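You operate a simulated robot arm through the tools that you are given. There is no shell and no other tool. Be economical: measure what you need, move in short steps, check, and stop when the job is done.

The job below is to be done with a simulated two-armed robot. You get a single attempt, and the scene is never put back.

Task
Pick up the orange-cap bobbin with one hand, pass it to the other hand and put it on the top of the end block. Set down upright: orange-cap bobbin.

It is judged by the outcome, as a careful person would: the job done as asked, and still so three seconds after it is handed in. It fails if anything else is knocked over, pushed out of place, dropped, spilled or broken. Lids that push on must go on centred and level and be pressed home; caps that screw on are set level and turned clockwise until they are tight.

Robot
Two 7-joint arms with two-finger grippers on one trunk, on a base that drives. Base frame: it is fixed to the floor where the robot stands at the start and does not move with it; the origin is under the middle of the robot, x ahead of it, y to its left, z up. Units: mm, degrees, N and s.
The left shoulder is at the start at [24, 215, 956], the right one opposite. With the tool pointing down near the work surface each hand reaches from about 100 to 620 mm from the robot's upright axis, wherever it stands, measured 20 degrees to its own side. Places, roughly: orange-cap bobbin (7x7x11 cm) [500, -100, 300]; top of the end block [-2100, 900, 200]. Payload 2.2 kg a hand.
The tool frame of a hand sits at the grasp point between the pads (the TCP): z along the fingers, y along the line on which they close. The tips reach 19 mm beyond it. Largest opening 116 mm; the body of the gripper starts 70 mm behind the TCP.
Orientation is told as [roll, pitch, yaw] about the base's x, y, z axes, in that order, counted from this pose: with the fingers straight down and closing along the base's y, the tool's x points along the base's -x, its y along +y and its z along -z.

Tools
- The arms move only by the tool play_rows. It takes "left_commands", "right_commands" or both (then of equal length, played together; a hand with none holds still); each is a list of rows, each a list of 7 numbers: the turn, a rotation vector about the tool's x, y, z in degrees, then the shift along the tool's x, y, z in mm, then the opening in per cent of the stroke, from 0 (shut) to 100 (fully open). In form: [[rx, ry, rz, dx, dy, dz, hand], ...]. A call has 1 to 20 rows; each row shifts and turns the commanded pose from where the row before left it, along the tool's axes as they then stand. A row lasts 0.2 s, in which the tool goes at most 50 mm and 8.6 degrees; a call with a longer step from one row to the next is refused whole, and so is a gripper value outside its range. Where a pose cannot be reached the arm comes as near as it can. A force on the tool above 40 N (or 10 N above the force at the start of the call, whichever is more), or a blocked arm, ends the call early, and 0.2 s more pass. The fingers move at their own pace and stop on an object; they squeeze with about 43 N. The grip force told is the motor's: it shows also when the fingers shut on nothing. Time passes only in rows, and 0.2 s behind the last, so rows that do not move let the fingers close. The reply holds the time, the measured pose of the TCP, the force on the tool along the base axes, the opening and the grip force, in the units named above and with some noise, with the torque about the TCP (base axes, N m) and any sound that the robot's microphone picked up, and new pictures: "show" is both (left out), scene, wrist or none (wrist: the cameras of the hands that moved).
- Cameras (640 x 400 px; columns grow to the right, rows downward): "scene" is now at [102.4, -6.2, 1084.6]; the picture's right is [-0.09, -1.00, -0.00], its down [-0.91, 0.08, -0.41] and it looks along [0.41, -0.04, -0.91] (base axes); focal length 254 px, centre (320, 200). "left" rides on the left gripper at [69, 15, -97] in its tool frame; the picture's right is [-0.21, 0.98, 0.00], its down [-0.76, -0.17, -0.63] and it looks along [-0.62, -0.14, 0.77] (tool axes); focal length 251 px, centre (320, 200). "right" rides on the right gripper at [69, -15, -97] in its tool frame; the picture's right is [0.21, 0.98, 0.00], its down [-0.76, 0.17, -0.63] and it looks along [-0.62, 0.14, 0.77] (tool axes); focal length 251 px, centre (320, 200). There is no depth. A picture from a camera that has moved, and an enlarged one, comes with that camera's place and axes in the base frame and with its lens.
- raise_lower(by): slides the trunk up (or, below 0, down) by that many mm; the arms and the scene camera ride with it, the base frame stays. It gives what a move gives, with no picture.
- roll_base(legs): drives the robot by 1 to 6 legs, each [ahead, left, turn to the left] in mm, mm and degrees, along the robot's own axes; the way and the turn of a leg run together, so that a leg with both is an arc; at most 1500 mm and 180 degrees a leg. The arms and the cameras ride along, it lands a little off, and it stops where it bumps. It gives what a move gives, and a new picture of the scene camera.
- turn_head(pan, tilt): turns the head with the scene camera to pan (to the left, within 80 degrees either way) and tilt (down, from -29 to 69), counted from straight ahead of the robot. It gives what a move gives, and a new picture of the scene camera.
- close_up(camera, box): a new picture of the part [left, top, right, bottom] of that camera's present view, enlarged. No time passes.
- job_done(): hands the job in; it is judged then, once.

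Go step by step. Nothing tells you exact positions but the pictures and the camera data: compare them with the known pose of the tool, close in by small moves and look again before you grip or let go. The budget is 120 turns and 260 pictures, counting those below and the enlarged ones. Unless the task says otherwise, let go and move clear before handing in, and close with one line.

The tools are called after "Emit:" as name(argument=value, ...) on one line, values as JSON. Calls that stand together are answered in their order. play_rows: Moves the arms, as the interface text tells. Its arguments: {"type":"object","properties":{"left_commands":{"type":"array"},"right_commands":{"type":"array"},"show":{"type":"string","enum":["both","scene","wrist","none"]}},"required":[]} The other tools are called the same way: raise_lower (by) slides the trunk up or down; roll_base (legs) drives the base; turn_head (pan, tilt) turns the head that bears the scene camera; close_up (camera, box) takes an enlarged picture of a part of a camera's view; job_done () hands the job in.

At the start:

```text
t: 0.0
left_eef_pos: [326.0, 29.9, 677.4]
left_ee_rot: [0.0, 0.0, 0.0]
left_wrist_force: [0.4, 0.7, 0.0]
left_moment: [0.02, -0.04, 0.0]
left_finger_gap: 116.0
left_grip_force: 0.1
right_eef_pos: [267.1, -189.9, 562.3]
right_ee_rot: [0.0, 0.1, 0.0]
right_wrist_force: [0.2, 0.5, 0.7]
right_moment: [-0.02, 0.01, -0.01]
right_finger_gap: 116.1
right_grip_force: 0.1
trunk travel left (down, up): [-100.0, 390.0]
robot x, y, heading: [-0.3, -0.8, 0.3]
head pan, tilt: [-5.0, 65.6]
```

scene: 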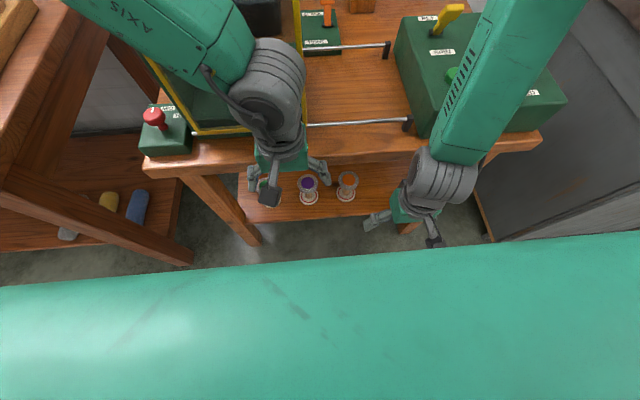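
right: 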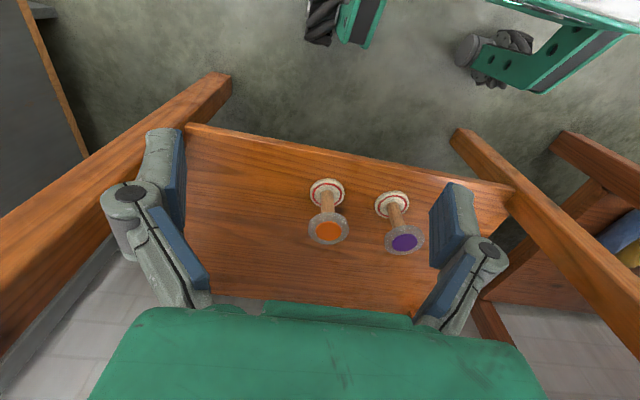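
left: 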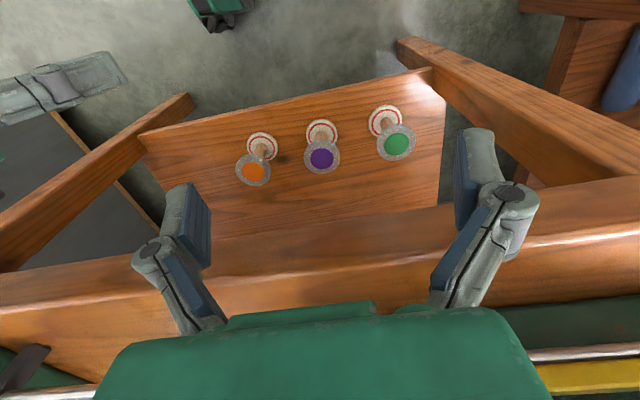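

I see three bobbins on a low shelf under a bench. Orange looks to be near [494, -127], standing from about z 257 to 367. I'll look closer at the bench edge above it before choosing a grasp.

Emit:
close_up(camera="scene", box=[220, 100, 460, 250])

Emit:
close_up(camera="right", box=[240, 150, 480, 300])

Emit:
turn_head(pan=0, tilt=40)

Emit:
turn_head(pan=80, tilt=35)

```text
2.67 times, centred on (340, 175) of scene
camera zoom: at [102.4, -6.2, 1084.6], right [-0.09, -1.0, 0.0], down [-0.91, 0.08, -0.41], along [0.41, -0.04, -0.91], focal length 676 px, centre (267, 267)
```

zoom: 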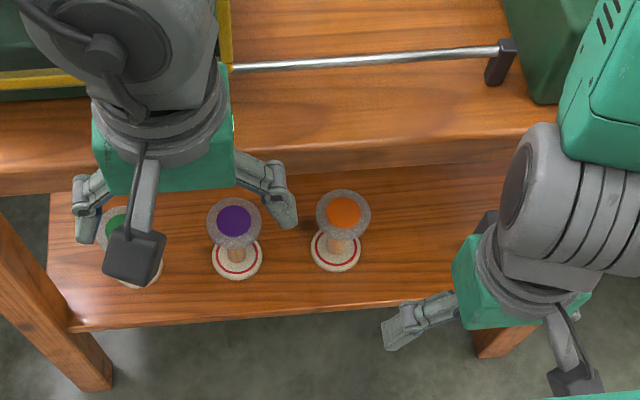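

```text
2.67 times, centred on (360, 225) of right
camera zoom: at [197.5, -205.8, 659.8], right [-0.21, 0.98, 0.0], down [0.76, 0.17, 0.63], along [0.62, 0.14, -0.78], focal length 670 px, centre (213, 133)
```

zoom: 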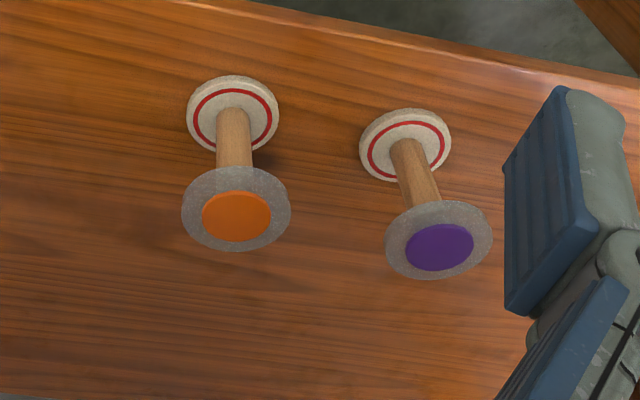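

```text
t: 0.9
left_eef_pos: [325.0, 28.7, 678.2]
left_ee_rot: [0.0, -0.1, 0.0]
left_wrist_force: [-0.6, -0.2, -0.1]
left_moment: [-0.01, 0.02, -0.02]
left_finger_gap: 116.0
left_grip_force: 0.1
right_eef_pos: [265.1, -190.3, 562.6]
right_ee_rot: [0.1, -0.2, -0.1]
right_wrist_force: [0.6, 0.6, -0.2]
right_moment: [-0.01, -0.01, -0.02]
right_finger_gap: 116.2
right_grip_force: 0.0
trunk travel left (down, up): [-100.0, 390.0]
robot x, y, heading: [2.7, 0.8, -0.2]
head pan, tilt: [0.0, 40.0]
camera scene: at [127.7, -1.0, 1117.4], right [0.0, -1.0, 0.0], down [-0.65, 0.0, -0.76], along [0.76, 0.0, -0.65], focal length 254 px, centre (320, 200)
```

scene: 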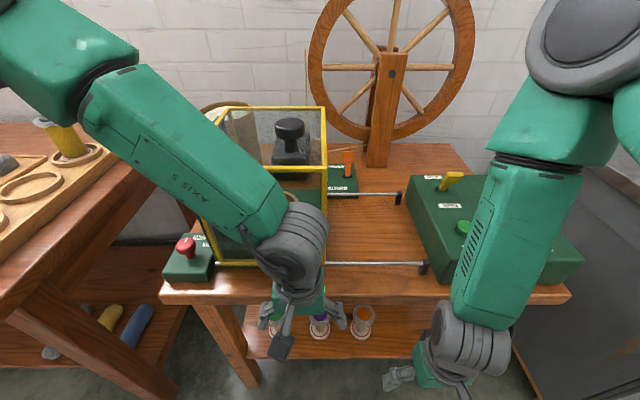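

```text
t: 2.4
left_eef_pos: [325.1, 28.4, 677.6]
left_ee_rot: [0.0, 0.0, 0.0]
left_wrist_force: [-0.5, -0.5, 0.7]
left_moment: [0.01, -0.03, -0.01]
left_finger_gap: 116.0
left_grip_force: 0.0
right_eef_pos: [265.7, -191.5, 562.8]
right_ee_rot: [0.0, -0.2, 0.1]
right_wrist_force: [-0.9, -0.4, 0.0]
right_moment: [-0.03, 0.01, 0.0]
right_finger_gap: 116.4
right_grip_force: 0.1
trunk travel left (down, up): [-100.0, 390.0]
robot x, y, heading: [2.0, -2.3, 0.1]
head pan, tilt: [80.0, 35.0]
camera scene: at [58.0, 85.9, 1125.3], right [0.98, -0.17, 0.0], down [-0.1, -0.56, -0.82], along [0.14, 0.81, -0.57], focal length 254 px, centre (320, 200)
```

scene: 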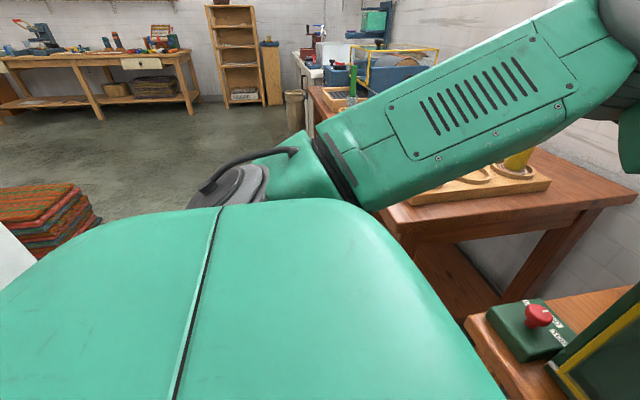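

The bobbin sits under the bench top, behind its front edge, so it has to come out from the front by its stem. I'll move the left hand aside and bring the right one in front of the shelf, tilting it forward.

Emit:
play_rows(left_commands=[[0, 0, 0, 15, 40, -10, 100], [0, 0, 0, 15, 40, -10, 100], [0, 0, 0, 15, 40, -10, 100], [0, 0, 0, 0, 40, -10, 100], [0, 0, 0, 0, 0, 0, 100], [0, 0, 0, 0, 0, 0, 100], [0, 0, 0, 0, 0, 0, 100], [0, 0, 0, 0, 0, 0, 100], [0, 0, 0, 0, 0, 0, 100], [0, 0, 0, 0, 0, 0, 100], [0, 0, 0, 0, 0, 0, 100]], right_commands=[[0, 0, 0, 0, 16, 20, 100], [0, 0, 0, 0, 16, 20, 100], [0, 0, 0, 0, 16, 20, 100], [0, 0, 0, 0, 16, 20, 100], [0, -8, 0, -10, 0, 0, 100], [0, -8, 0, -10, 0, 0, 100], [0, -8, 0, -10, 0, 0, 100], [0, -8, 0, -10, 0, 0, 100], [0, -8, 0, -10, 0, 0, 100], [0, -8, 0, -10, 0, 0, 100], [0, -7, 0, -10, 0, 0, 100]], show="wrist")

Emit:
turn_head(pan=0, tilt=60)

```text
t: 4.8
left_eef_pos: [280.3, 188.5, 717.6]
left_ee_rot: [-0.2, -0.1, 0.1]
left_wrist_force: [-1.0, 0.1, 0.3]
left_moment: [0.01, 0.02, 0.01]
left_finger_gap: 115.9
left_grip_force: 0.2
right_eef_pos: [327.8, -126.0, 510.9]
right_ee_rot: [-0.1, -55.3, 0.0]
right_wrist_force: [1.4, -0.5, -0.2]
right_moment: [0.03, -0.01, 0.01]
right_finger_gap: 115.9
right_grip_force: 0.1
trunk travel left (down, up): [-100.0, 390.0]
robot x, y, heading: [1.8, 3.7, 0.1]
head pan, tilt: [80.0, 35.0]
camera right: at [208.2, -142.0, 509.7], right [-0.12, 0.98, -0.18], down [-0.09, 0.17, 0.98], along [0.99, 0.14, 0.07], focal length 251 px, centre (320, 200)
camera left: at [211.8, 203.4, 814.8], right [0.21, 0.98, 0.0], down [0.76, -0.17, 0.63], along [0.62, -0.14, -0.77], focal length 251 px, centre (320, 200)
```

right: 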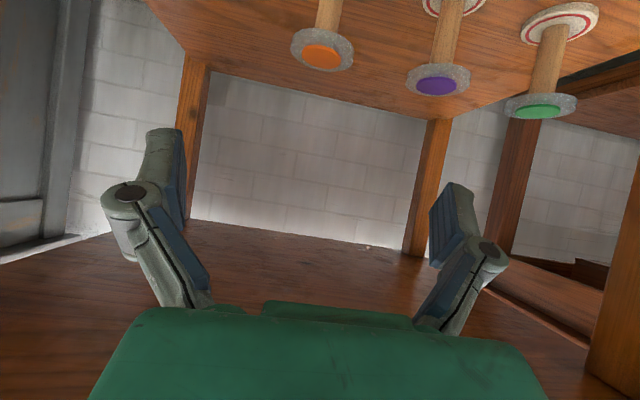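
left: 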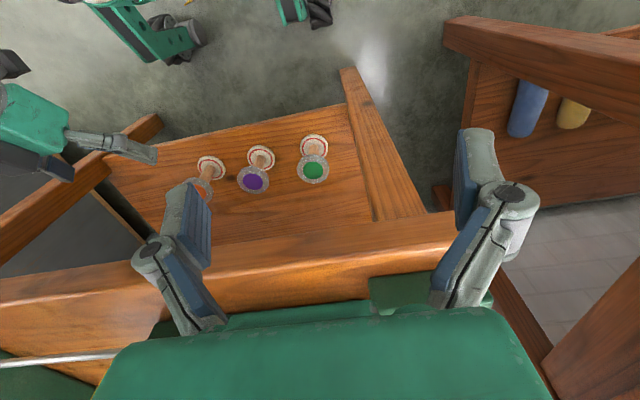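

```text
t: 6.4
left_eef_pos: [280.7, 187.8, 717.3]
left_ee_rot: [-0.1, -0.1, 0.1]
left_wrist_force: [1.1, -0.2, 0.4]
left_moment: [-0.01, -0.01, -0.06]
left_finger_gap: 115.9
left_grip_force: 0.0
right_eef_pos: [326.9, -127.3, 509.6]
right_ee_rot: [0.0, -55.1, 0.0]
right_wrist_force: [-0.2, 0.3, -0.9]
right_moment: [0.02, -0.02, 0.0]
right_finger_gap: 116.1
right_grip_force: 0.1
trunk travel left (down, up): [-100.0, 390.0]
robot x, y, heading: [1.9, -1.1, -0.3]
head pan, tilt: [0.0, 60.0]
camera scene: at [108.8, 1.2, 1090.9], right [0.0, -1.0, 0.0], down [-0.87, 0.0, -0.5], along [0.5, 0.0, -0.87], focal length 254 px, centre (320, 200)
```

scene: 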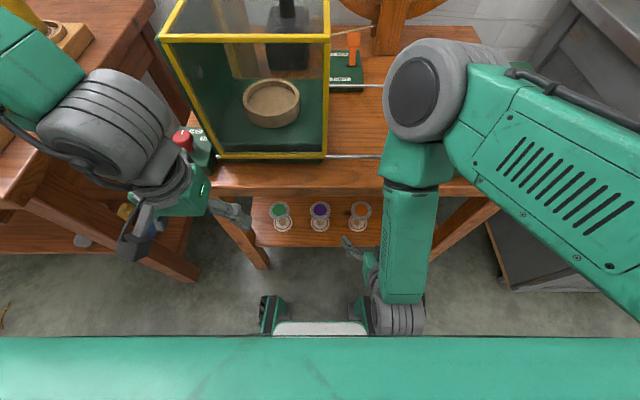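

The right elbow stands over the bench and would hit it as the hand goes lower. I'll drive back 200 mm and lower the trunk a little so the forearm stays clear of the bench.

Emit:
roll_base(legs=[[-200, 0, 0]])

Emit:
raise_lower(by=-60)

```text
t: 8.0
left_eef_pos: [78.4, 189.4, 717.9]
left_ee_rot: [-0.1, -0.2, 0.3]
left_wrist_force: [-1.4, 0.1, 0.8]
left_moment: [0.01, -0.02, 0.0]
left_finger_gap: 116.0
left_grip_force: 0.1
right_eef_pos: [127.2, -125.3, 511.4]
right_ee_rot: [-0.1, -55.3, 0.4]
right_wrist_force: [0.0, -0.4, 0.5]
right_moment: [-0.01, 0.02, 0.01]
right_finger_gap: 115.7
right_grip_force: 0.0
trunk travel left (down, up): [-100.0, 390.0]
robot x, y, heading: [-199.9, -1.1, 0.4]
head pan, tilt: [0.0, 60.0]
camera scene: at [-93.1, 1.1, 1091.0], right [0.0, -1.0, 0.0], down [-0.87, 0.0, -0.5], along [0.5, 0.0, -0.87], focal length 254 px, centre (320, 200)
```

scene: 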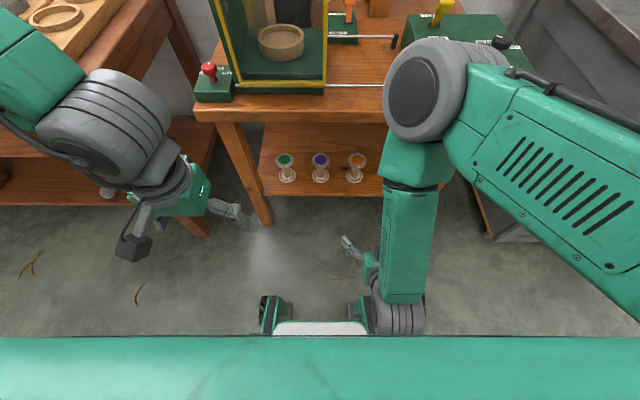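

```text
t: 9.0
left_eef_pos: [76.5, 188.3, 658.6]
left_ee_rot: [0.0, -0.3, 0.4]
left_wrist_force: [0.3, -0.3, -0.8]
left_moment: [0.01, -0.01, 0.01]
left_finger_gap: 116.0
left_grip_force: 0.0
right_eef_pos: [125.8, -125.9, 451.6]
right_ee_rot: [-0.1, -55.3, 0.3]
right_wrist_force: [0.3, 0.5, 0.7]
right_moment: [0.01, -0.02, -0.07]
right_finger_gap: 116.0
right_grip_force: 0.2
trunk travel left (down, up): [-40.0, 450.0]
robot x, y, heading: [-200.1, -3.7, 0.3]
head pan, tilt: [0.0, 60.0]
```

The base is back, and orange measures about [495, -131] again. Next I bring the right hand to a standoff in front of it.

Emit:
play_rows(right_commands=[[0, 0, 0, -12, -0.5, 34, 100], [0, 0, 0, -12, -0.5, 34, 100], [0, 0, 0, -12, -0.5, 34, 100], [0, 0, 0, -12, -0.5, 34, 100], [0, 0, 0, -12, -0.5, 34, 100], [0, 0, 0, -12, -0.5, 34, 100], [0, 0, 0, -12, -0.5, 34, 100], [0, 0, 0, -12, -0.5, 34, 100]])

```text
t: 10.8
left_eef_pos: [75.6, 189.5, 657.9]
left_ee_rot: [0.1, -0.3, 0.3]
left_wrist_force: [0.1, -0.7, -0.7]
left_moment: [0.0, 0.05, 0.05]
left_finger_gap: 116.1
left_grip_force: 0.0
right_eef_pos: [399.9, -127.7, 372.5]
right_ee_rot: [-0.2, -55.3, 0.3]
right_wrist_force: [1.1, 0.2, 0.4]
right_moment: [-0.01, -0.02, -0.01]
right_finger_gap: 115.9
right_grip_force: 0.1
trunk travel left (down, up): [-40.0, 450.0]
robot x, y, heading: [-197.1, -1.0, 0.5]
head pan, tilt: [0.0, 60.0]
camera scene: at [-91.4, 0.6, 1030.7], right [0.0, -1.0, 0.0], down [-0.87, 0.0, -0.5], along [0.5, 0.0, -0.87], focal length 254 px, centre (320, 200)
camera right: at [281.4, -143.6, 372.5], right [-0.13, 0.98, -0.18], down [-0.09, 0.17, 0.98], along [0.99, 0.14, 0.06], focal length 251 px, centre (320, 200)
```

scene: 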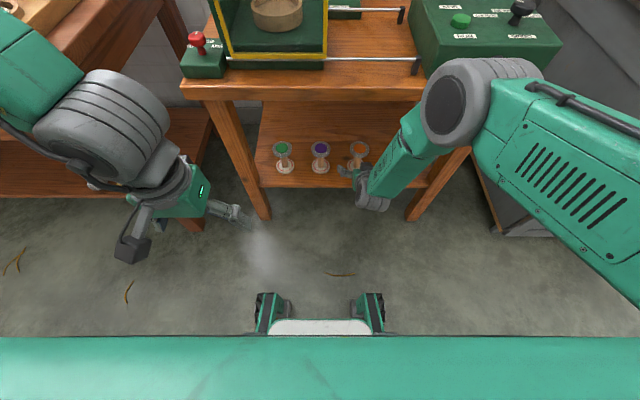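
right: 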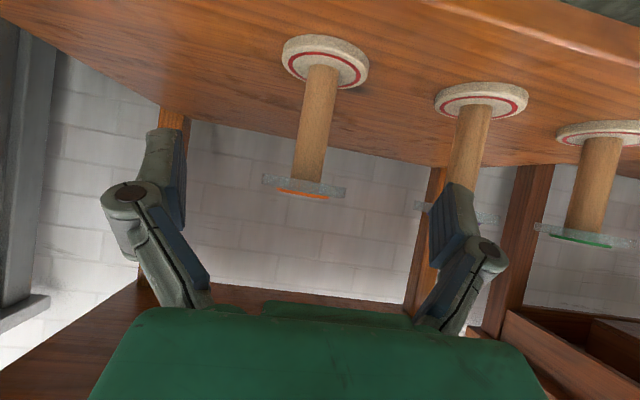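

Orange is at y about -130, with its stem between z 273 and 367. The hand is lined up, so I'll advance along the tool axis with the jaws open around the stem.

Emit:
play_rows(right_commands=[[0, 0, 0, -1, -0.5, 18, 100], [0, 0, 0, -1, -0.5, 18, 100], [0, 0, 0, -1, -0.5, 18, 100], [0, 0, 0, -0.5, -0.5, 18, 100], [0, 0, 0, -0.5, 0, 18, 100], [0, 0, 0, -0.5, 0, 18, 100], [0, 0, 0, 0, 0, 0, 100]])

```text
t: 12.4
left_eef_pos: [77.5, 187.7, 657.9]
left_ee_rot: [-0.1, -0.3, 0.3]
left_wrist_force: [-0.8, 0.3, 0.9]
left_moment: [0.03, 0.01, 0.0]
left_finger_gap: 115.9
left_grip_force: 0.1
right_eef_pos: [495.0, -129.5, 315.8]
right_ee_rot: [-0.1, -55.1, 0.4]
right_wrist_force: [-0.3, 0.5, -0.5]
right_moment: [0.0, -0.04, -0.01]
right_finger_gap: 116.0
right_grip_force: 0.1
trunk travel left (down, up): [-40.0, 450.0]
robot x, y, heading: [-202.3, -2.3, 0.2]
head pan, tilt: [0.0, 60.0]
camera scene: at [-91.5, 0.7, 1030.8], right [0.0, -1.0, 0.0], down [-0.87, 0.0, -0.5], along [0.5, 0.0, -0.87], focal length 254 px, centre (320, 200)
camera right: at [376.2, -145.3, 315.8], right [-0.13, 0.98, -0.18], down [-0.09, 0.17, 0.98], along [0.99, 0.14, 0.07], focal length 251 px, centre (320, 200)
```

scene: 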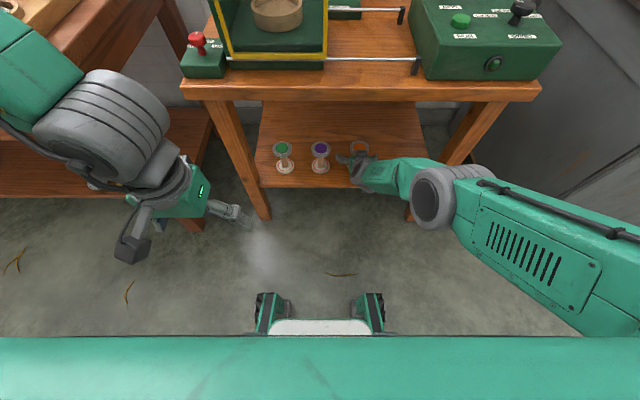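
right: 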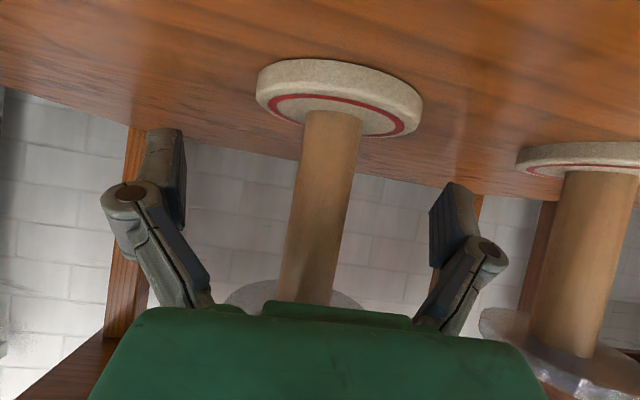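

The stem is between the pads, about 3 mm toward +y of centre. I'll nudge over and close.

Emit:
play_rows(right_commands=[[0, 0, 0, 1, 3, 5, 100], [0, 0, 0, 0, 0, 0, 60], [0, 0, 0, 0, 0, 0, 30], [0, 0, 0, 0, 0, 0, 0], [0, 0, 0, 0, 0, 0, 0], [0, 0, 0, 0, 0, 0, 0]])

```text
t: 13.8
left_eef_pos: [77.0, 189.5, 657.2]
left_ee_rot: [0.0, -0.3, 0.3]
left_wrist_force: [-0.2, -0.3, -0.5]
left_moment: [0.0, -0.01, 0.02]
left_finger_gap: 116.0
left_grip_force: 0.0
right_eef_pos: [498.6, -131.6, 314.8]
right_ee_rot: [-0.2, -55.2, 0.4]
right_wrist_force: [-0.3, -0.4, 0.5]
right_moment: [-0.01, 0.0, 0.01]
right_finger_gap: 9.5
right_grip_force: 36.8
right hand out of reach, approached as far as the arm can: row 1
trunk travel left (down, up): [-40.0, 450.0]
robot x, y, heading: [-203.5, -1.1, 0.2]
head pan, tilt: [0.0, 60.0]
camera scene: at [-91.6, 0.7, 1030.8], right [0.0, -1.0, 0.0], down [-0.87, 0.0, -0.5], along [0.5, 0.0, -0.87], focal length 254 px, centre (320, 200)
camera right: at [380.1, -146.0, 314.3], right [-0.13, 0.98, -0.18], down [-0.09, 0.17, 0.98], along [0.99, 0.14, 0.07], focal length 251 px, centre (320, 200)
```

scene: 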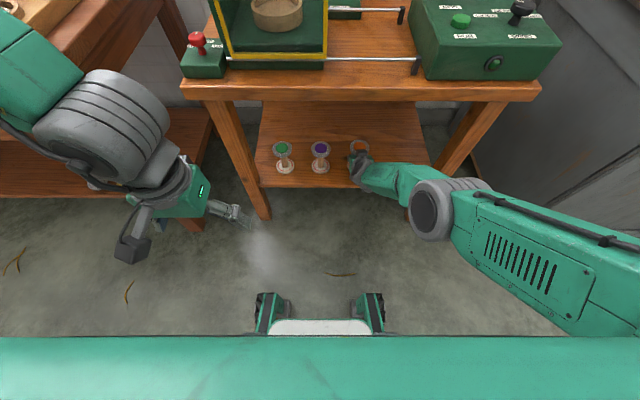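
right: 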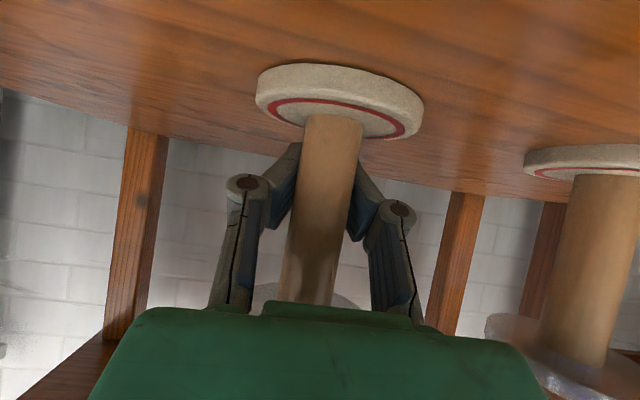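

The gap of 9.5 mm is too small for the roughly 26 mm stem, and the stem hides the pads, so I've closed beyond it. I'll open, come back about 18 mm and look again.

Emit:
play_rows(right_commands=[[0, 0, 0, 0, 0, 0, 50], [0, 0, 0, 0, 0, 0, 100], [0, 0, 0, 0, 0, 0, 100], [0, 0, 0, 0, 0, 0, 100], [0, 0, 0, 5, 2, -7.5, 100], [0, 0, 0, 5, 2, -7.5, 100], [0, 0, 0, 0, 0, 0, 100]])

Emit:
close_up(camera="scene", box=[260, 120, 420, 220])

```text
t: 15.4
left_eef_pos: [76.4, 188.4, 657.2]
left_ee_rot: [0.0, -0.4, 0.3]
left_wrist_force: [-0.7, 0.6, 0.5]
left_moment: [-0.01, 0.02, 0.02]
left_finger_gap: 116.1
left_grip_force: 0.1
right_eef_pos: [480.8, -126.8, 317.5]
right_ee_rot: [-0.1, -55.2, 0.4]
right_wrist_force: [-0.1, 0.1, -0.4]
right_moment: [0.01, -0.01, 0.0]
right_finger_gap: 115.9
right_grip_force: 0.2
trunk travel left (down, up): [-40.0, 450.0]
robot x, y, heading: [-203.2, -1.9, 0.3]
head pan, tilt: [0.0, 60.0]
camera scene: at [-91.6, 0.8, 1030.7], right [0.0, -1.0, 0.0], down [-0.87, 0.0, -0.5], along [0.5, 0.0, -0.87], focal length 254 px, centre (320, 200)
camera right: at [361.7, -142.7, 316.0], right [-0.13, 0.98, -0.18], down [-0.09, 0.17, 0.98], along [0.99, 0.14, 0.07], focal length 251 px, centre (320, 200)
```

scene: 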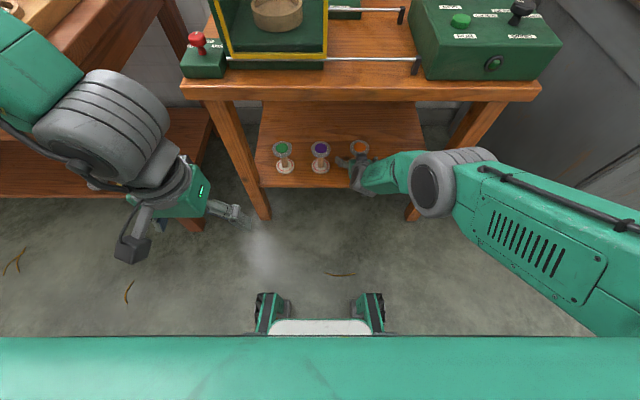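
right: 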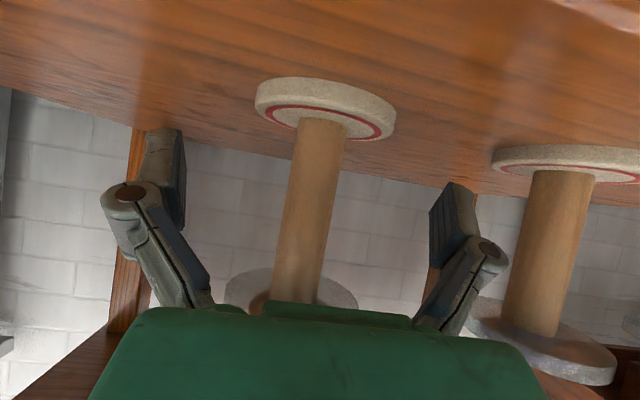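

```text
4.00 times, centred on (340, 170) of scene
camera zoom: at [-91.6, 0.8, 1030.7], right [0.0, -1.0, 0.0], down [-0.87, 0.0, -0.5], along [0.5, 0.0, -0.87], focal length 1014 px, centre (240, 320)
```

zoom: 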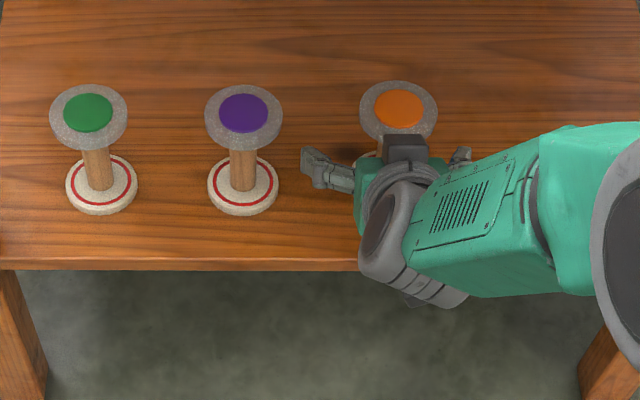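

Comparing the two wrist views puts the stem at about x 473, a little nearer than I first took it, with the base flange top near z 287. I'll back up another 5 mm and close gently.

Emit:
play_rows(right_commands=[[0, 0, 0, -0.4, -1.5, -6.4, 100], [0, 0, 0, 0, 0, 0, 60], [0, 0, 0, 0, 0, 0, 30], [0, 0, 0, 0, 0, 0, 10], [0, 0, 0, 0, 0, 0, 0], [0, 0, 0, 0, 0, 0, 0]], show="wrist")

```text
t: 16.8
left_eef_pos: [75.9, 188.0, 657.4]
left_ee_rot: [-0.1, -0.2, 0.3]
left_wrist_force: [-0.6, 0.7, -0.3]
left_moment: [0.01, 0.0, 0.0]
left_finger_gap: 116.3
left_grip_force: 0.1
right_eef_pos: [476.6, -127.5, 321.7]
right_ee_rot: [-0.1, -55.4, 0.3]
right_wrist_force: [0.8, 1.3, 1.3]
right_moment: [-0.02, -0.04, 0.02]
right_finger_gap: 24.0
right_grip_force: 43.0
trunk travel left (down, up): [-40.0, 450.0]
robot x, y, heading: [-201.5, -1.5, 0.5]
head pan, tilt: [0.0, 60.0]
camera right: at [357.0, -143.6, 319.4], right [-0.13, 0.98, -0.18], down [-0.09, 0.17, 0.98], along [0.99, 0.14, 0.07], focal length 251 px, centre (320, 200)
```

right: 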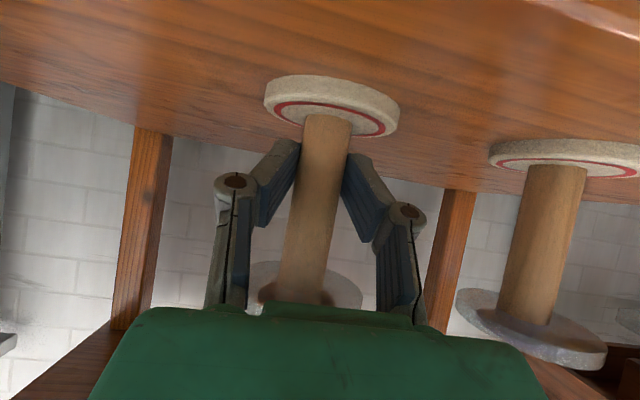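

The pads stopped at 24 mm with the full 43 N, which fits the stem. I'll lift it 20 mm and check.

Emit:
play_rows(right_commands=[[0, 0, 0, -4.1, 0, -2.9, 0], [0, 0, 0, -4.1, 0, -2.9, 0], [0, 0, 0, -4.1, 0, -2.9, 0], [0, 0, 0, -4.1, 0, -2.9, 0], [0, 0, 0, 0, 0, 0, 0]], show="wrist")

Emit:
close_up(camera="scene", box=[260, 120, 420, 220])

```text
t: 18.0
left_eef_pos: [76.2, 188.5, 657.6]
left_ee_rot: [0.0, -0.2, 0.3]
left_wrist_force: [0.5, -0.6, 0.6]
left_moment: [-0.01, -0.02, 0.02]
left_finger_gap: 115.8
left_grip_force: 0.0
right_eef_pos: [475.3, -127.3, 341.1]
right_ee_rot: [-0.1, -55.2, 0.2]
right_wrist_force: [0.0, 0.5, -0.7]
right_moment: [-0.03, 0.04, 0.0]
right_finger_gap: 23.8
right_grip_force: 43.0
trunk travel left (down, up): [-40.0, 450.0]
robot x, y, heading: [-203.2, 3.2, 0.4]
head pan, tilt: [0.0, 60.0]
camera right: at [355.8, -143.4, 339.9], right [-0.13, 0.98, -0.18], down [-0.09, 0.17, 0.98], along [0.99, 0.14, 0.07], focal length 251 px, centre (320, 200)
```

right: 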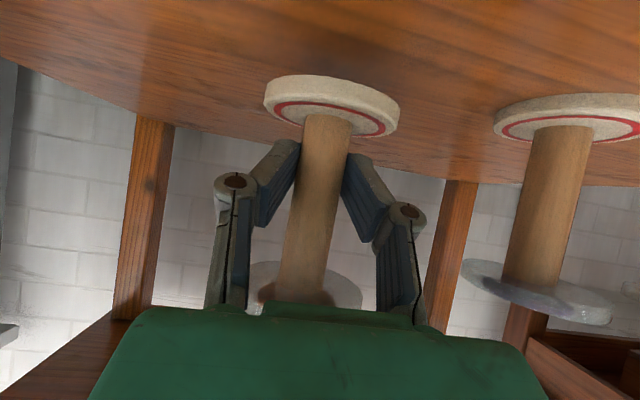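

```text
4.00 times, centred on (340, 170) of scene
camera zoom: at [-91.4, 0.8, 1030.7], right [0.0, -1.0, 0.0], down [-0.87, 0.0, -0.5], along [0.5, 0.0, -0.87], focal length 1014 px, centre (240, 320)
```

zoom: 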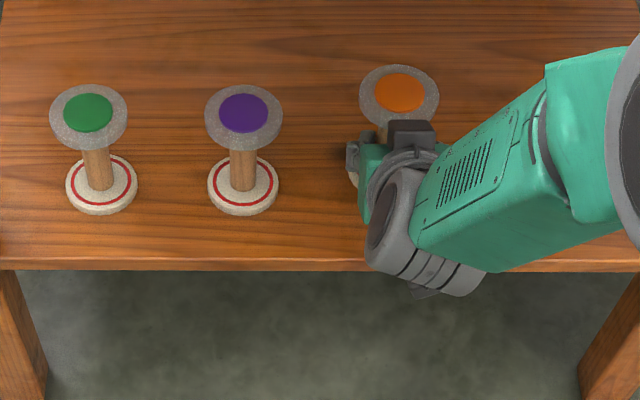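

The orange bobbin is in the right hand and clear of the shelf, and the others haven't moved. I'll drive straight back to pull it out from under the bench.

Emit:
roll_base(legs=[[-450, 0, 0]])

Emit:
turn_head(pan=80, tilt=15)

```text
t: 20.7
left_eef_pos: [-379.1, 187.7, 658.6]
left_ee_rot: [0.0, -0.3, 0.4]
left_wrist_force: [-0.4, 1.2, -0.8]
left_moment: [0.0, -0.02, -0.02]
left_finger_gap: 115.8
left_grip_force: 0.1
right_eef_pos: [21.6, -130.5, 342.1]
right_ee_rot: [-0.1, -55.3, 0.4]
right_wrist_force: [-1.2, -0.5, -0.3]
right_moment: [-0.01, 0.0, -0.01]
right_finger_gap: 24.2
right_grip_force: 43.2
trunk travel left (down, up): [-40.0, 450.0]
robot x, y, heading: [-659.0, -0.3, 0.1]
head pan, tilt: [0.0, 60.0]
camera scene: at [-546.5, -1.4, 1030.8], right [0.01, -1.0, 0.0], down [-0.87, -0.01, -0.5], along [0.5, 0.0, -0.87], focal length 254 px, centre (320, 200)
```

scene: 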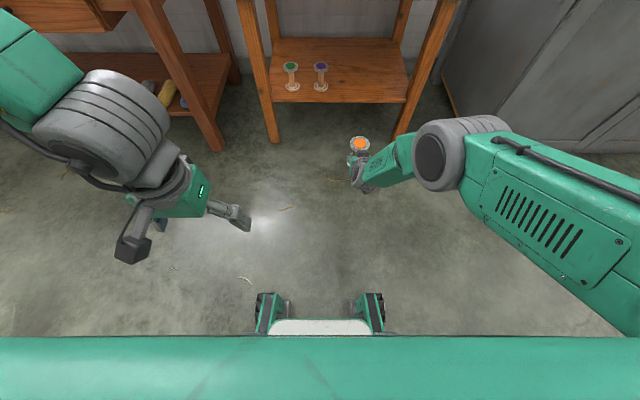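

```text
t: 22.2
left_eef_pos: [-380.5, 186.2, 659.2]
left_ee_rot: [0.1, -0.4, 0.3]
left_wrist_force: [0.2, -0.3, -0.9]
left_moment: [-0.01, -0.03, 0.01]
left_finger_gap: 115.9
left_grip_force: 0.0
right_eef_pos: [19.7, -128.2, 342.8]
right_ee_rot: [-0.1, -55.4, 0.5]
right_wrist_force: [0.2, -0.1, -1.6]
right_moment: [-0.04, -0.03, 0.02]
right_finger_gap: 24.0
right_grip_force: 43.2
trunk travel left (down, up): [-40.0, 450.0]
robot x, y, heading: [-653.6, -4.3, 0.2]
head pan, tilt: [80.0, 15.0]
camera scene: at [-596.9, 90.4, 1097.1], right [0.99, -0.17, 0.0], down [-0.05, -0.26, -0.97], along [0.16, 0.95, -0.26], focal length 254 px, centre (320, 200)
```

scene: 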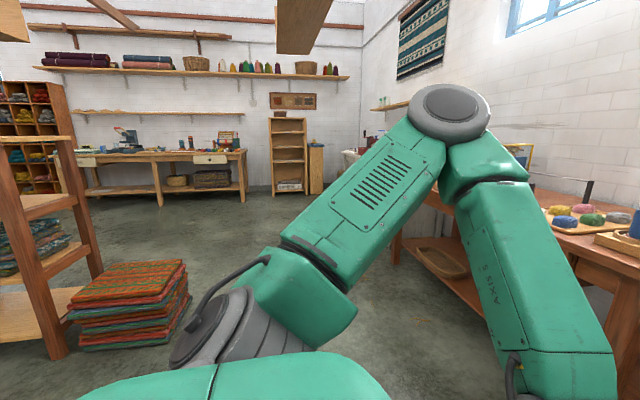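

The bobbin is clear of the bench. I'll pull the right arm in to make the robot compact, then turn left toward the end block and look.

Emit:
play_rows(right_commands=[[0, 0, 0, 2, 0, -32, 0], [0, 0, 0, 2, 0, -32, 0], [0, 0, 0, 2, 0, -32, 0], [0, 0, 0, 2, 0, -32, 0], [0, 0, 0, 2, 0, -32, 0], [0, 0, 0, 2, 0, -32, 0], [0, 0, 0, 2, 0, -32, 0], [0, 0, 0, 2, 0, -32, 0], [0, 0, 0, 2, 0, -32, 0]], show="none")

Emit:
roll_base(legs=[[0, 0, 100]])

Emit:
turn_head(pan=50, tilt=30)

```text
t: 24.2
left_eef_pos: [-380.8, 187.1, 658.5]
left_ee_rot: [0.0, -0.6, 0.4]
left_wrist_force: [-0.1, 0.4, -0.3]
left_moment: [-0.01, -0.01, -0.02]
left_finger_gap: 115.8
left_grip_force: 0.2
right_eef_pos: [-227.8, -131.8, 494.7]
right_ee_rot: [-0.1, -55.5, 0.4]
right_wrist_force: [0.1, -0.7, -0.5]
right_moment: [-0.03, -0.02, 0.0]
right_finger_gap: 23.9
right_grip_force: 42.9
trunk travel left (down, up): [-40.0, 450.0]
robot x, y, heading: [-654.4, -1.7, 0.6]
head pan, tilt: [80.0, 15.0]
```

```text
t: 28.8
left_eef_pos: [-884.3, 240.7, 659.5]
left_ee_rot: [0.1, -0.4, 99.1]
left_wrist_force: [0.3, 0.1, -0.3]
left_moment: [0.0, 0.0, 0.01]
left_finger_gap: 115.8
left_grip_force: 0.1
right_eef_pos: [-592.2, 440.8, 494.3]
right_ee_rot: [-0.1, -55.4, 98.9]
right_wrist_force: [0.1, 0.0, -1.3]
right_moment: [-0.02, 0.01, 0.0]
right_finger_gap: 23.9
right_grip_force: 43.1
trunk travel left (down, up): [-40.0, 450.0]
robot x, y, heading: [-659.0, -3.2, 98.8]
head pan, tilt: [80.0, 15.0]
camera scene: at [-757.0, 39.8, 1097.1], right [0.02, 1.0, 0.0], down [0.26, -0.01, -0.97], along [-0.97, 0.02, -0.26], focal length 254 px, centre (320, 200)
```

scene: 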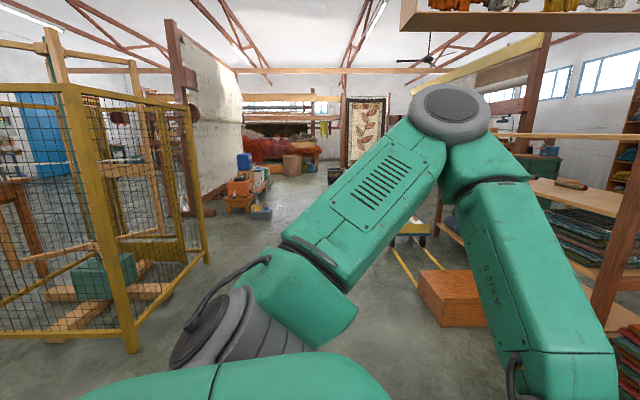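

```text
t: 29.7
left_eef_pos: [-884.2, 239.7, 660.8]
left_ee_rot: [0.0, -0.5, 99.0]
left_wrist_force: [0.6, 0.1, 0.5]
left_moment: [0.02, 0.03, 0.01]
left_finger_gap: 116.0
left_grip_force: 0.0
right_eef_pos: [-590.8, 439.5, 496.0]
right_ee_rot: [0.0, -55.6, 98.9]
right_wrist_force: [-0.3, 0.8, -0.7]
right_moment: [0.0, 0.0, 0.02]
right_finger_gap: 24.2
right_grip_force: 42.7
trunk travel left (down, up): [-40.0, 450.0]
robot x, y, heading: [-655.3, 1.0, 98.8]
head pan, tilt: [50.0, 30.0]
camera scene: at [-741.1, 84.6, 1072.9], right [0.52, 0.86, 0.0], down [0.43, -0.26, -0.86], along [-0.74, 0.44, -0.5], focal length 254 px, centre (320, 200)
```

scene: 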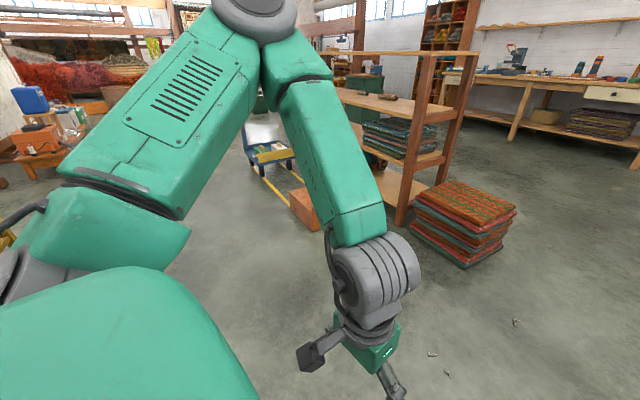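

The end block is the low wooden box by the rack, at about [-2092, 914]. Before driving there I'll hand over in open space: the right hand moves toward the centre and the head looks down at it.

Emit:
play_rows(right_commands=[[0, 0, 0, 0, 20, 0, 0], [0, 0, 0, 0, 20, 0, 0], [0, 0, 0, 0, 20, 0, 0], [0, 0, 0, 0, 20, 0, 0], [0, 0, 0, 0, 10, 0, 0], [0, 0, 0, 0, 0, 0, 0]], left_commands=[[0, 5, 0, 0, 10, -25, 100], [0, 5, 0, 0, 10, -25, 100], [0, 5, 0, 0, 10, -25, 100], [0, 0, 0, 0, 0, 0, 100], [0, 0, 0, 0, 0, 0, 100], [0, 0, 0, 0, 0, 0, 100]], show="wrist")

Emit:
turn_head(pan=0, tilt=55)

```text
t: 31.1
left_eef_pos: [-914.7, 241.0, 733.3]
left_ee_rot: [0.0, 14.3, 99.1]
left_wrist_force: [0.6, -0.4, 0.7]
left_moment: [-0.01, 0.0, -0.02]
left_finger_gap: 116.0
left_grip_force: 0.1
right_eef_pos: [-679.4, 426.0, 494.3]
right_ee_rot: [0.0, -55.6, 98.9]
right_wrist_force: [-0.4, -0.6, -0.8]
right_moment: [0.0, -0.01, 0.02]
right_finger_gap: 23.9
right_grip_force: 43.2
trunk travel left (down, up): [-40.0, 450.0]
robot x, y, heading: [-658.9, -6.1, 98.7]
head pan, tilt: [50.0, 30.0]
camera right: at [-646.9, 311.3, 493.1], right [-0.95, -0.27, -0.18], down [-0.15, -0.12, 0.98], along [-0.29, 0.96, 0.07], focal length 251 px, centre (320, 200)
camera left: at [-921.9, 196.6, 846.5], right [-1.0, 0.05, -0.05], down [0.03, 0.91, 0.42], along [0.07, 0.42, -0.9], focal length 251 px, centre (320, 200)
```

right: 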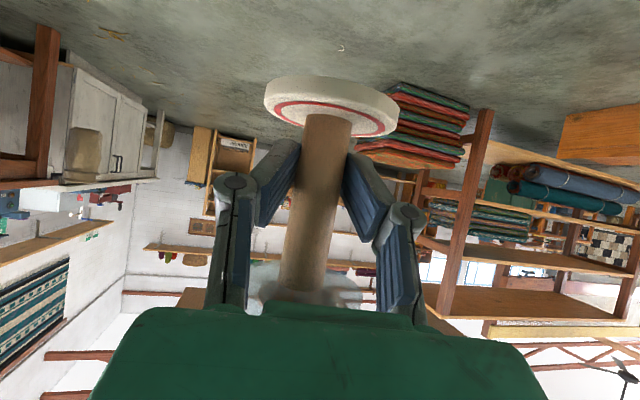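
left: 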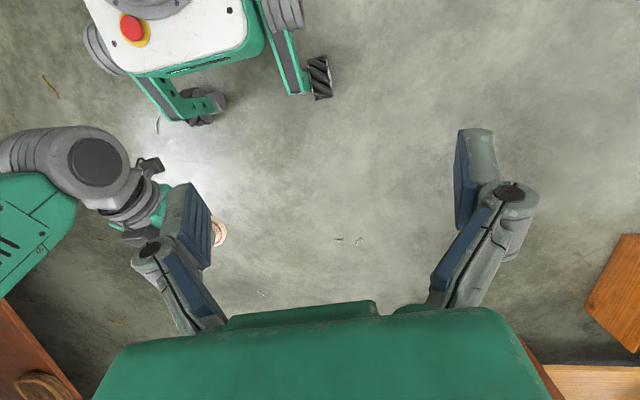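

```text
t: 32.3
left_eef_pos: [-915.4, 240.9, 733.7]
left_ee_rot: [0.0, 14.5, 99.0]
left_wrist_force: [0.6, 0.2, -0.7]
left_moment: [0.02, 0.0, -0.01]
left_finger_gap: 116.2
left_grip_force: 0.1
right_eef_pos: [-681.3, 425.7, 495.5]
right_ee_rot: [0.0, -55.6, 98.9]
right_wrist_force: [-0.6, 0.4, -0.8]
right_moment: [-0.01, -0.01, 0.0]
right_finger_gap: 23.9
right_grip_force: 43.2
trunk travel left (down, up): [-40.0, 450.0]
robot x, y, heading: [-654.5, -6.1, 98.7]
head pan, tilt: [0.0, 55.0]
camera scene: at [-675.6, 109.0, 1036.9], right [0.99, 0.16, 0.0], down [0.13, -0.81, -0.57], along [-0.09, 0.56, -0.82], focal length 254 px, centre (320, 200)
```

scene: 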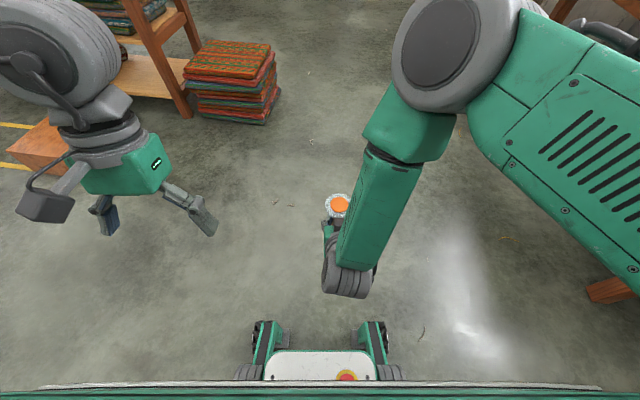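

The bobbin is held upright, but the right forearm stands almost over it. I'll swing the right hand about the vertical so it points ahead-left, which frees the space above.

Emit:
play_rows(right_commands=[[-6.19, 0, -4.24, 0, 0, 0, 0], [-6.19, 0, -4.24, 0, 0, 0, 0], [-6.19, 0, -4.24, 0, 0, 0, 0], [-6.19, 0, -4.24, 0, 0, 0, 0], [-6.19, 0, -4.24, 0, 0, 0, 0], [-6.19, 0, -4.24, 0, 0, 0, 0], [0, 0, 0, 0, 0, 0, 0]], show="scene")

```text
t: 33.9
left_eef_pos: [-914.3, 241.5, 734.3]
left_ee_rot: [-0.1, 14.3, 99.0]
left_wrist_force: [0.2, -0.1, -0.2]
left_moment: [0.0, 0.02, 0.02]
left_finger_gap: 116.2
left_grip_force: 0.1
right_eef_pos: [-680.4, 425.3, 496.1]
right_ee_rot: [0.0, -55.6, 144.0]
right_wrist_force: [-0.3, -0.6, -0.1]
right_moment: [-0.04, 0.02, 0.0]
right_finger_gap: 23.8
right_grip_force: 43.2
trunk travel left (down, up): [-40.0, 450.0]
robot x, y, heading: [-657.7, -1.7, 98.9]
head pan, tilt: [0.0, 55.0]
camera scene: at [-675.0, 109.2, 1036.8], right [0.99, 0.16, 0.0], down [0.13, -0.81, -0.57], along [-0.09, 0.56, -0.82], focal length 254 px, centre (320, 200)
```

scene: 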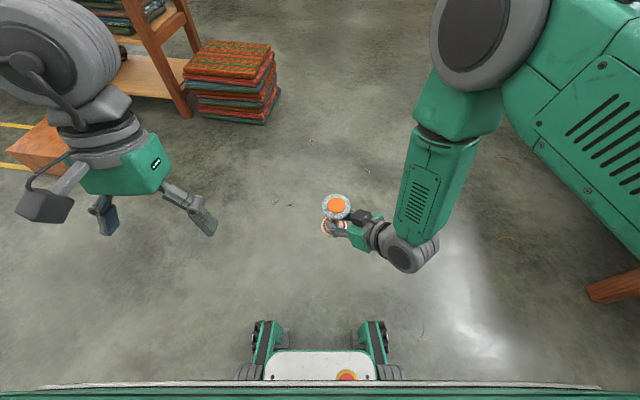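

There's open space above the bobbin now. I'll zoom in to see its tilt and where its top is.

Emit:
close_up(camera="scene", box=[280, 160, 400, 260])

Emit:
close_up(camera="right", box=[160, 40, 480, 340])

```text
4.00 times, centred on (340, 210) of scene
camera zoom: at [-675.0, 109.2, 1036.8], right [0.99, 0.16, 0.0], down [0.13, -0.81, -0.57], along [-0.09, 0.56, -0.82], focal length 1014 px, centre (240, 160)
```

zoom: 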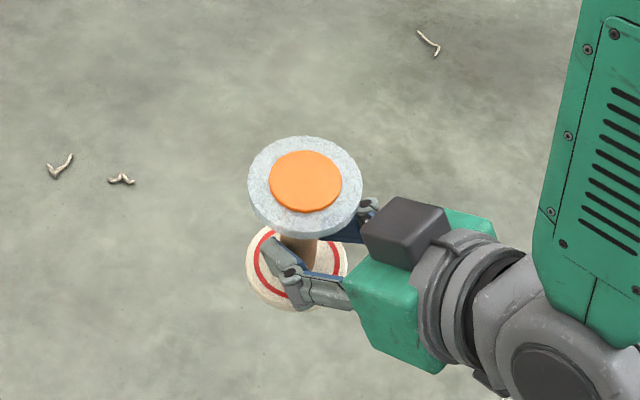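

```text
1.33 times, centred on (320, 190) of right
camera zoom: at [-575.3, 368.3, 494.3], right [-0.48, -0.86, -0.18], down [-0.02, -0.19, 0.98], along [-0.88, 0.47, 0.07], focal length 335 px, centre (320, 213)
```

zoom: 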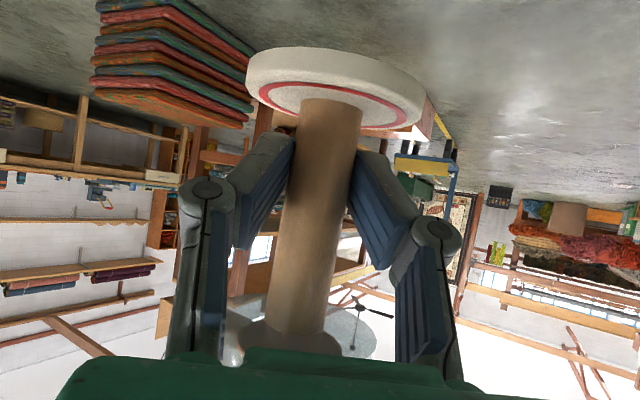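

The bobbin stands vertical in the right hand, with its top at about z 555. I'll bring the left hand over it, well above, with its yaw matched so its fingers will straddle the top flange.

Emit:
play_rows(left_commands=[[0, 0, 0, -19.3, -32, 0.8, 100], [0, 0, 0, -19.3, -32, 0.8, 100], [0, 0, 0, -19.3, -32, 0.8, 100], [0, 0, 0, -19.3, -32, 0.8, 100], [1.87, 0, -7.27, 0, 0, 0, 100], [1.87, 0, -7.27, 0, 0, 0, 100], [1.87, 0, -7.27, 0, 0, 0, 100], [1.87, 0, -7.27, 0, 0, 0, 100], [0, 0, 0, 0, 0, 0, 100]])

```text
t: 35.9
left_eef_pos: [-799.5, 334.9, 712.0]
left_ee_rot: [0.0, 14.3, 129.1]
left_wrist_force: [0.7, -0.2, 0.0]
left_moment: [-0.01, 0.02, 0.0]
left_finger_gap: 115.9
left_grip_force: 0.1
right_eef_pos: [-678.9, 426.1, 496.6]
right_ee_rot: [0.0, -55.6, 144.0]
right_wrist_force: [-1.2, 0.5, -0.4]
right_moment: [0.01, 0.02, 0.02]
right_finger_gap: 24.1
right_grip_force: 43.2
trunk travel left (down, up): [-40.0, 450.0]
robot x, y, heading: [-658.9, -0.5, 98.8]
head pan, tilt: [0.0, 55.0]
camera scene: at [-674.5, 109.8, 1036.8], right [0.99, 0.15, 0.0], down [0.13, -0.81, -0.57], along [-0.09, 0.56, -0.82], focal length 254 px, centre (320, 200)
camera left: at [-783.5, 291.3, 823.7], right [-0.89, -0.45, -0.05], down [-0.43, 0.8, 0.42], along [-0.15, 0.4, -0.9], focal length 251 px, centre (320, 200)
```

scene: 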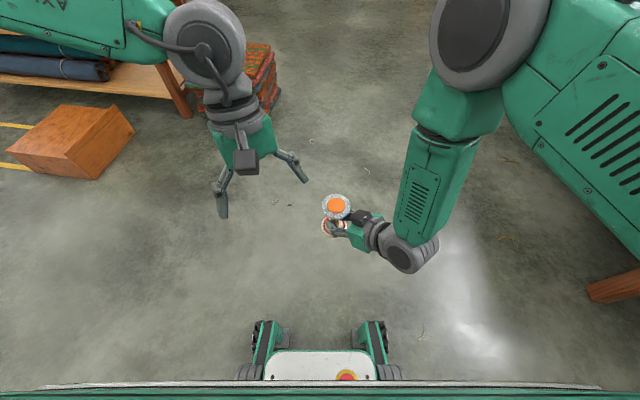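
left: 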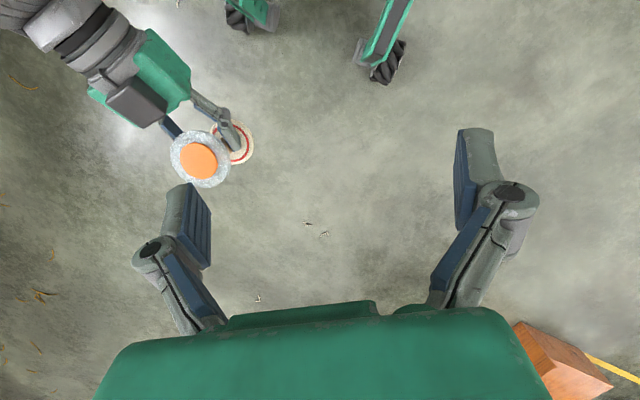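

The two views put the bobbin's top centre at about [-686, 427, 558]. I'll move the left hand to a standoff 85 mm back along its own axis.

Emit:
play_rows(left_commands=[[0, 0, 0, -7.6, -29.2, 5, 100], [0, 0, 0, -7.6, -29.2, 5, 100], [0, 0, 0, -7.6, -29.2, 12, 100], [0, 0, 0, -7.6, -29.2, 20, 100], [0, 0, 0, -7.6, -29.2, 25, 100], [0, 0, 0, 0, 0, 0, 100]])

Emit:
close_up(camera="scene", box=[240, 120, 440, 260])

```text
t: 37.3
left_eef_pos: [-701.2, 439.5, 640.6]
left_ee_rot: [0.0, 14.4, 129.0]
left_wrist_force: [0.3, 0.1, -0.6]
left_moment: [-0.02, -0.01, -0.01]
left_finger_gap: 115.8
left_grip_force: 0.1
right_eef_pos: [-679.6, 426.4, 497.6]
right_ee_rot: [0.0, -55.6, 143.9]
right_wrist_force: [-0.4, 0.6, -0.9]
right_moment: [0.03, -0.05, 0.02]
right_finger_gap: 23.9
right_grip_force: 42.6
trunk travel left (down, up): [-40.0, 450.0]
robot x, y, heading: [-650.3, -5.2, 98.8]
head pan, tilt: [0.0, 55.0]
camera scene: at [-673.4, 110.3, 1036.8], right [0.99, 0.15, 0.0], down [0.13, -0.81, -0.57], along [-0.09, 0.56, -0.82], focal length 254 px, centre (320, 200)
camera left: at [-684.0, 396.7, 751.1], right [-0.89, -0.45, -0.05], down [-0.43, 0.8, 0.42], along [-0.15, 0.4, -0.9], focal length 251 px, centre (320, 200)
```

scene: 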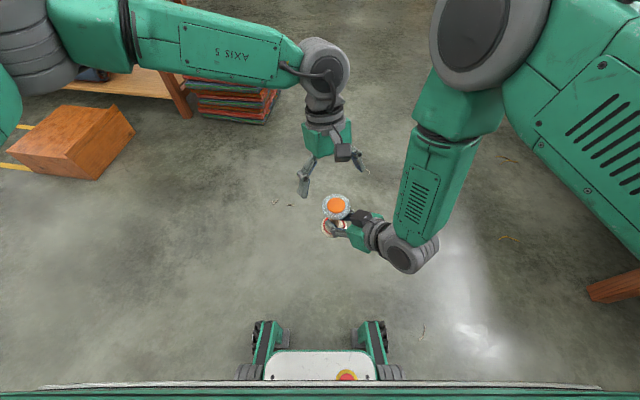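
left: 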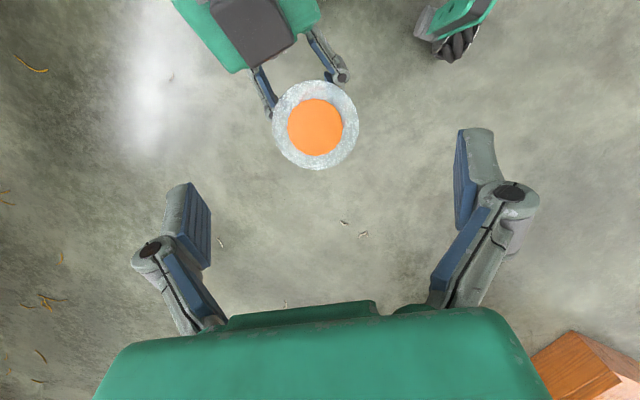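

```text
2.86 times, centred on (340, 190) of scene
camera zoom: at [-673.4, 110.3, 1036.8], right [0.99, 0.15, 0.0], down [0.13, -0.81, -0.57], along [-0.09, 0.56, -0.82], focal length 724 px, centre (263, 229)
```

zoom: 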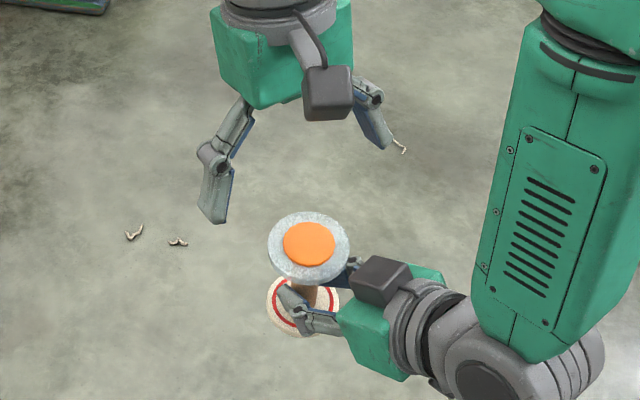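

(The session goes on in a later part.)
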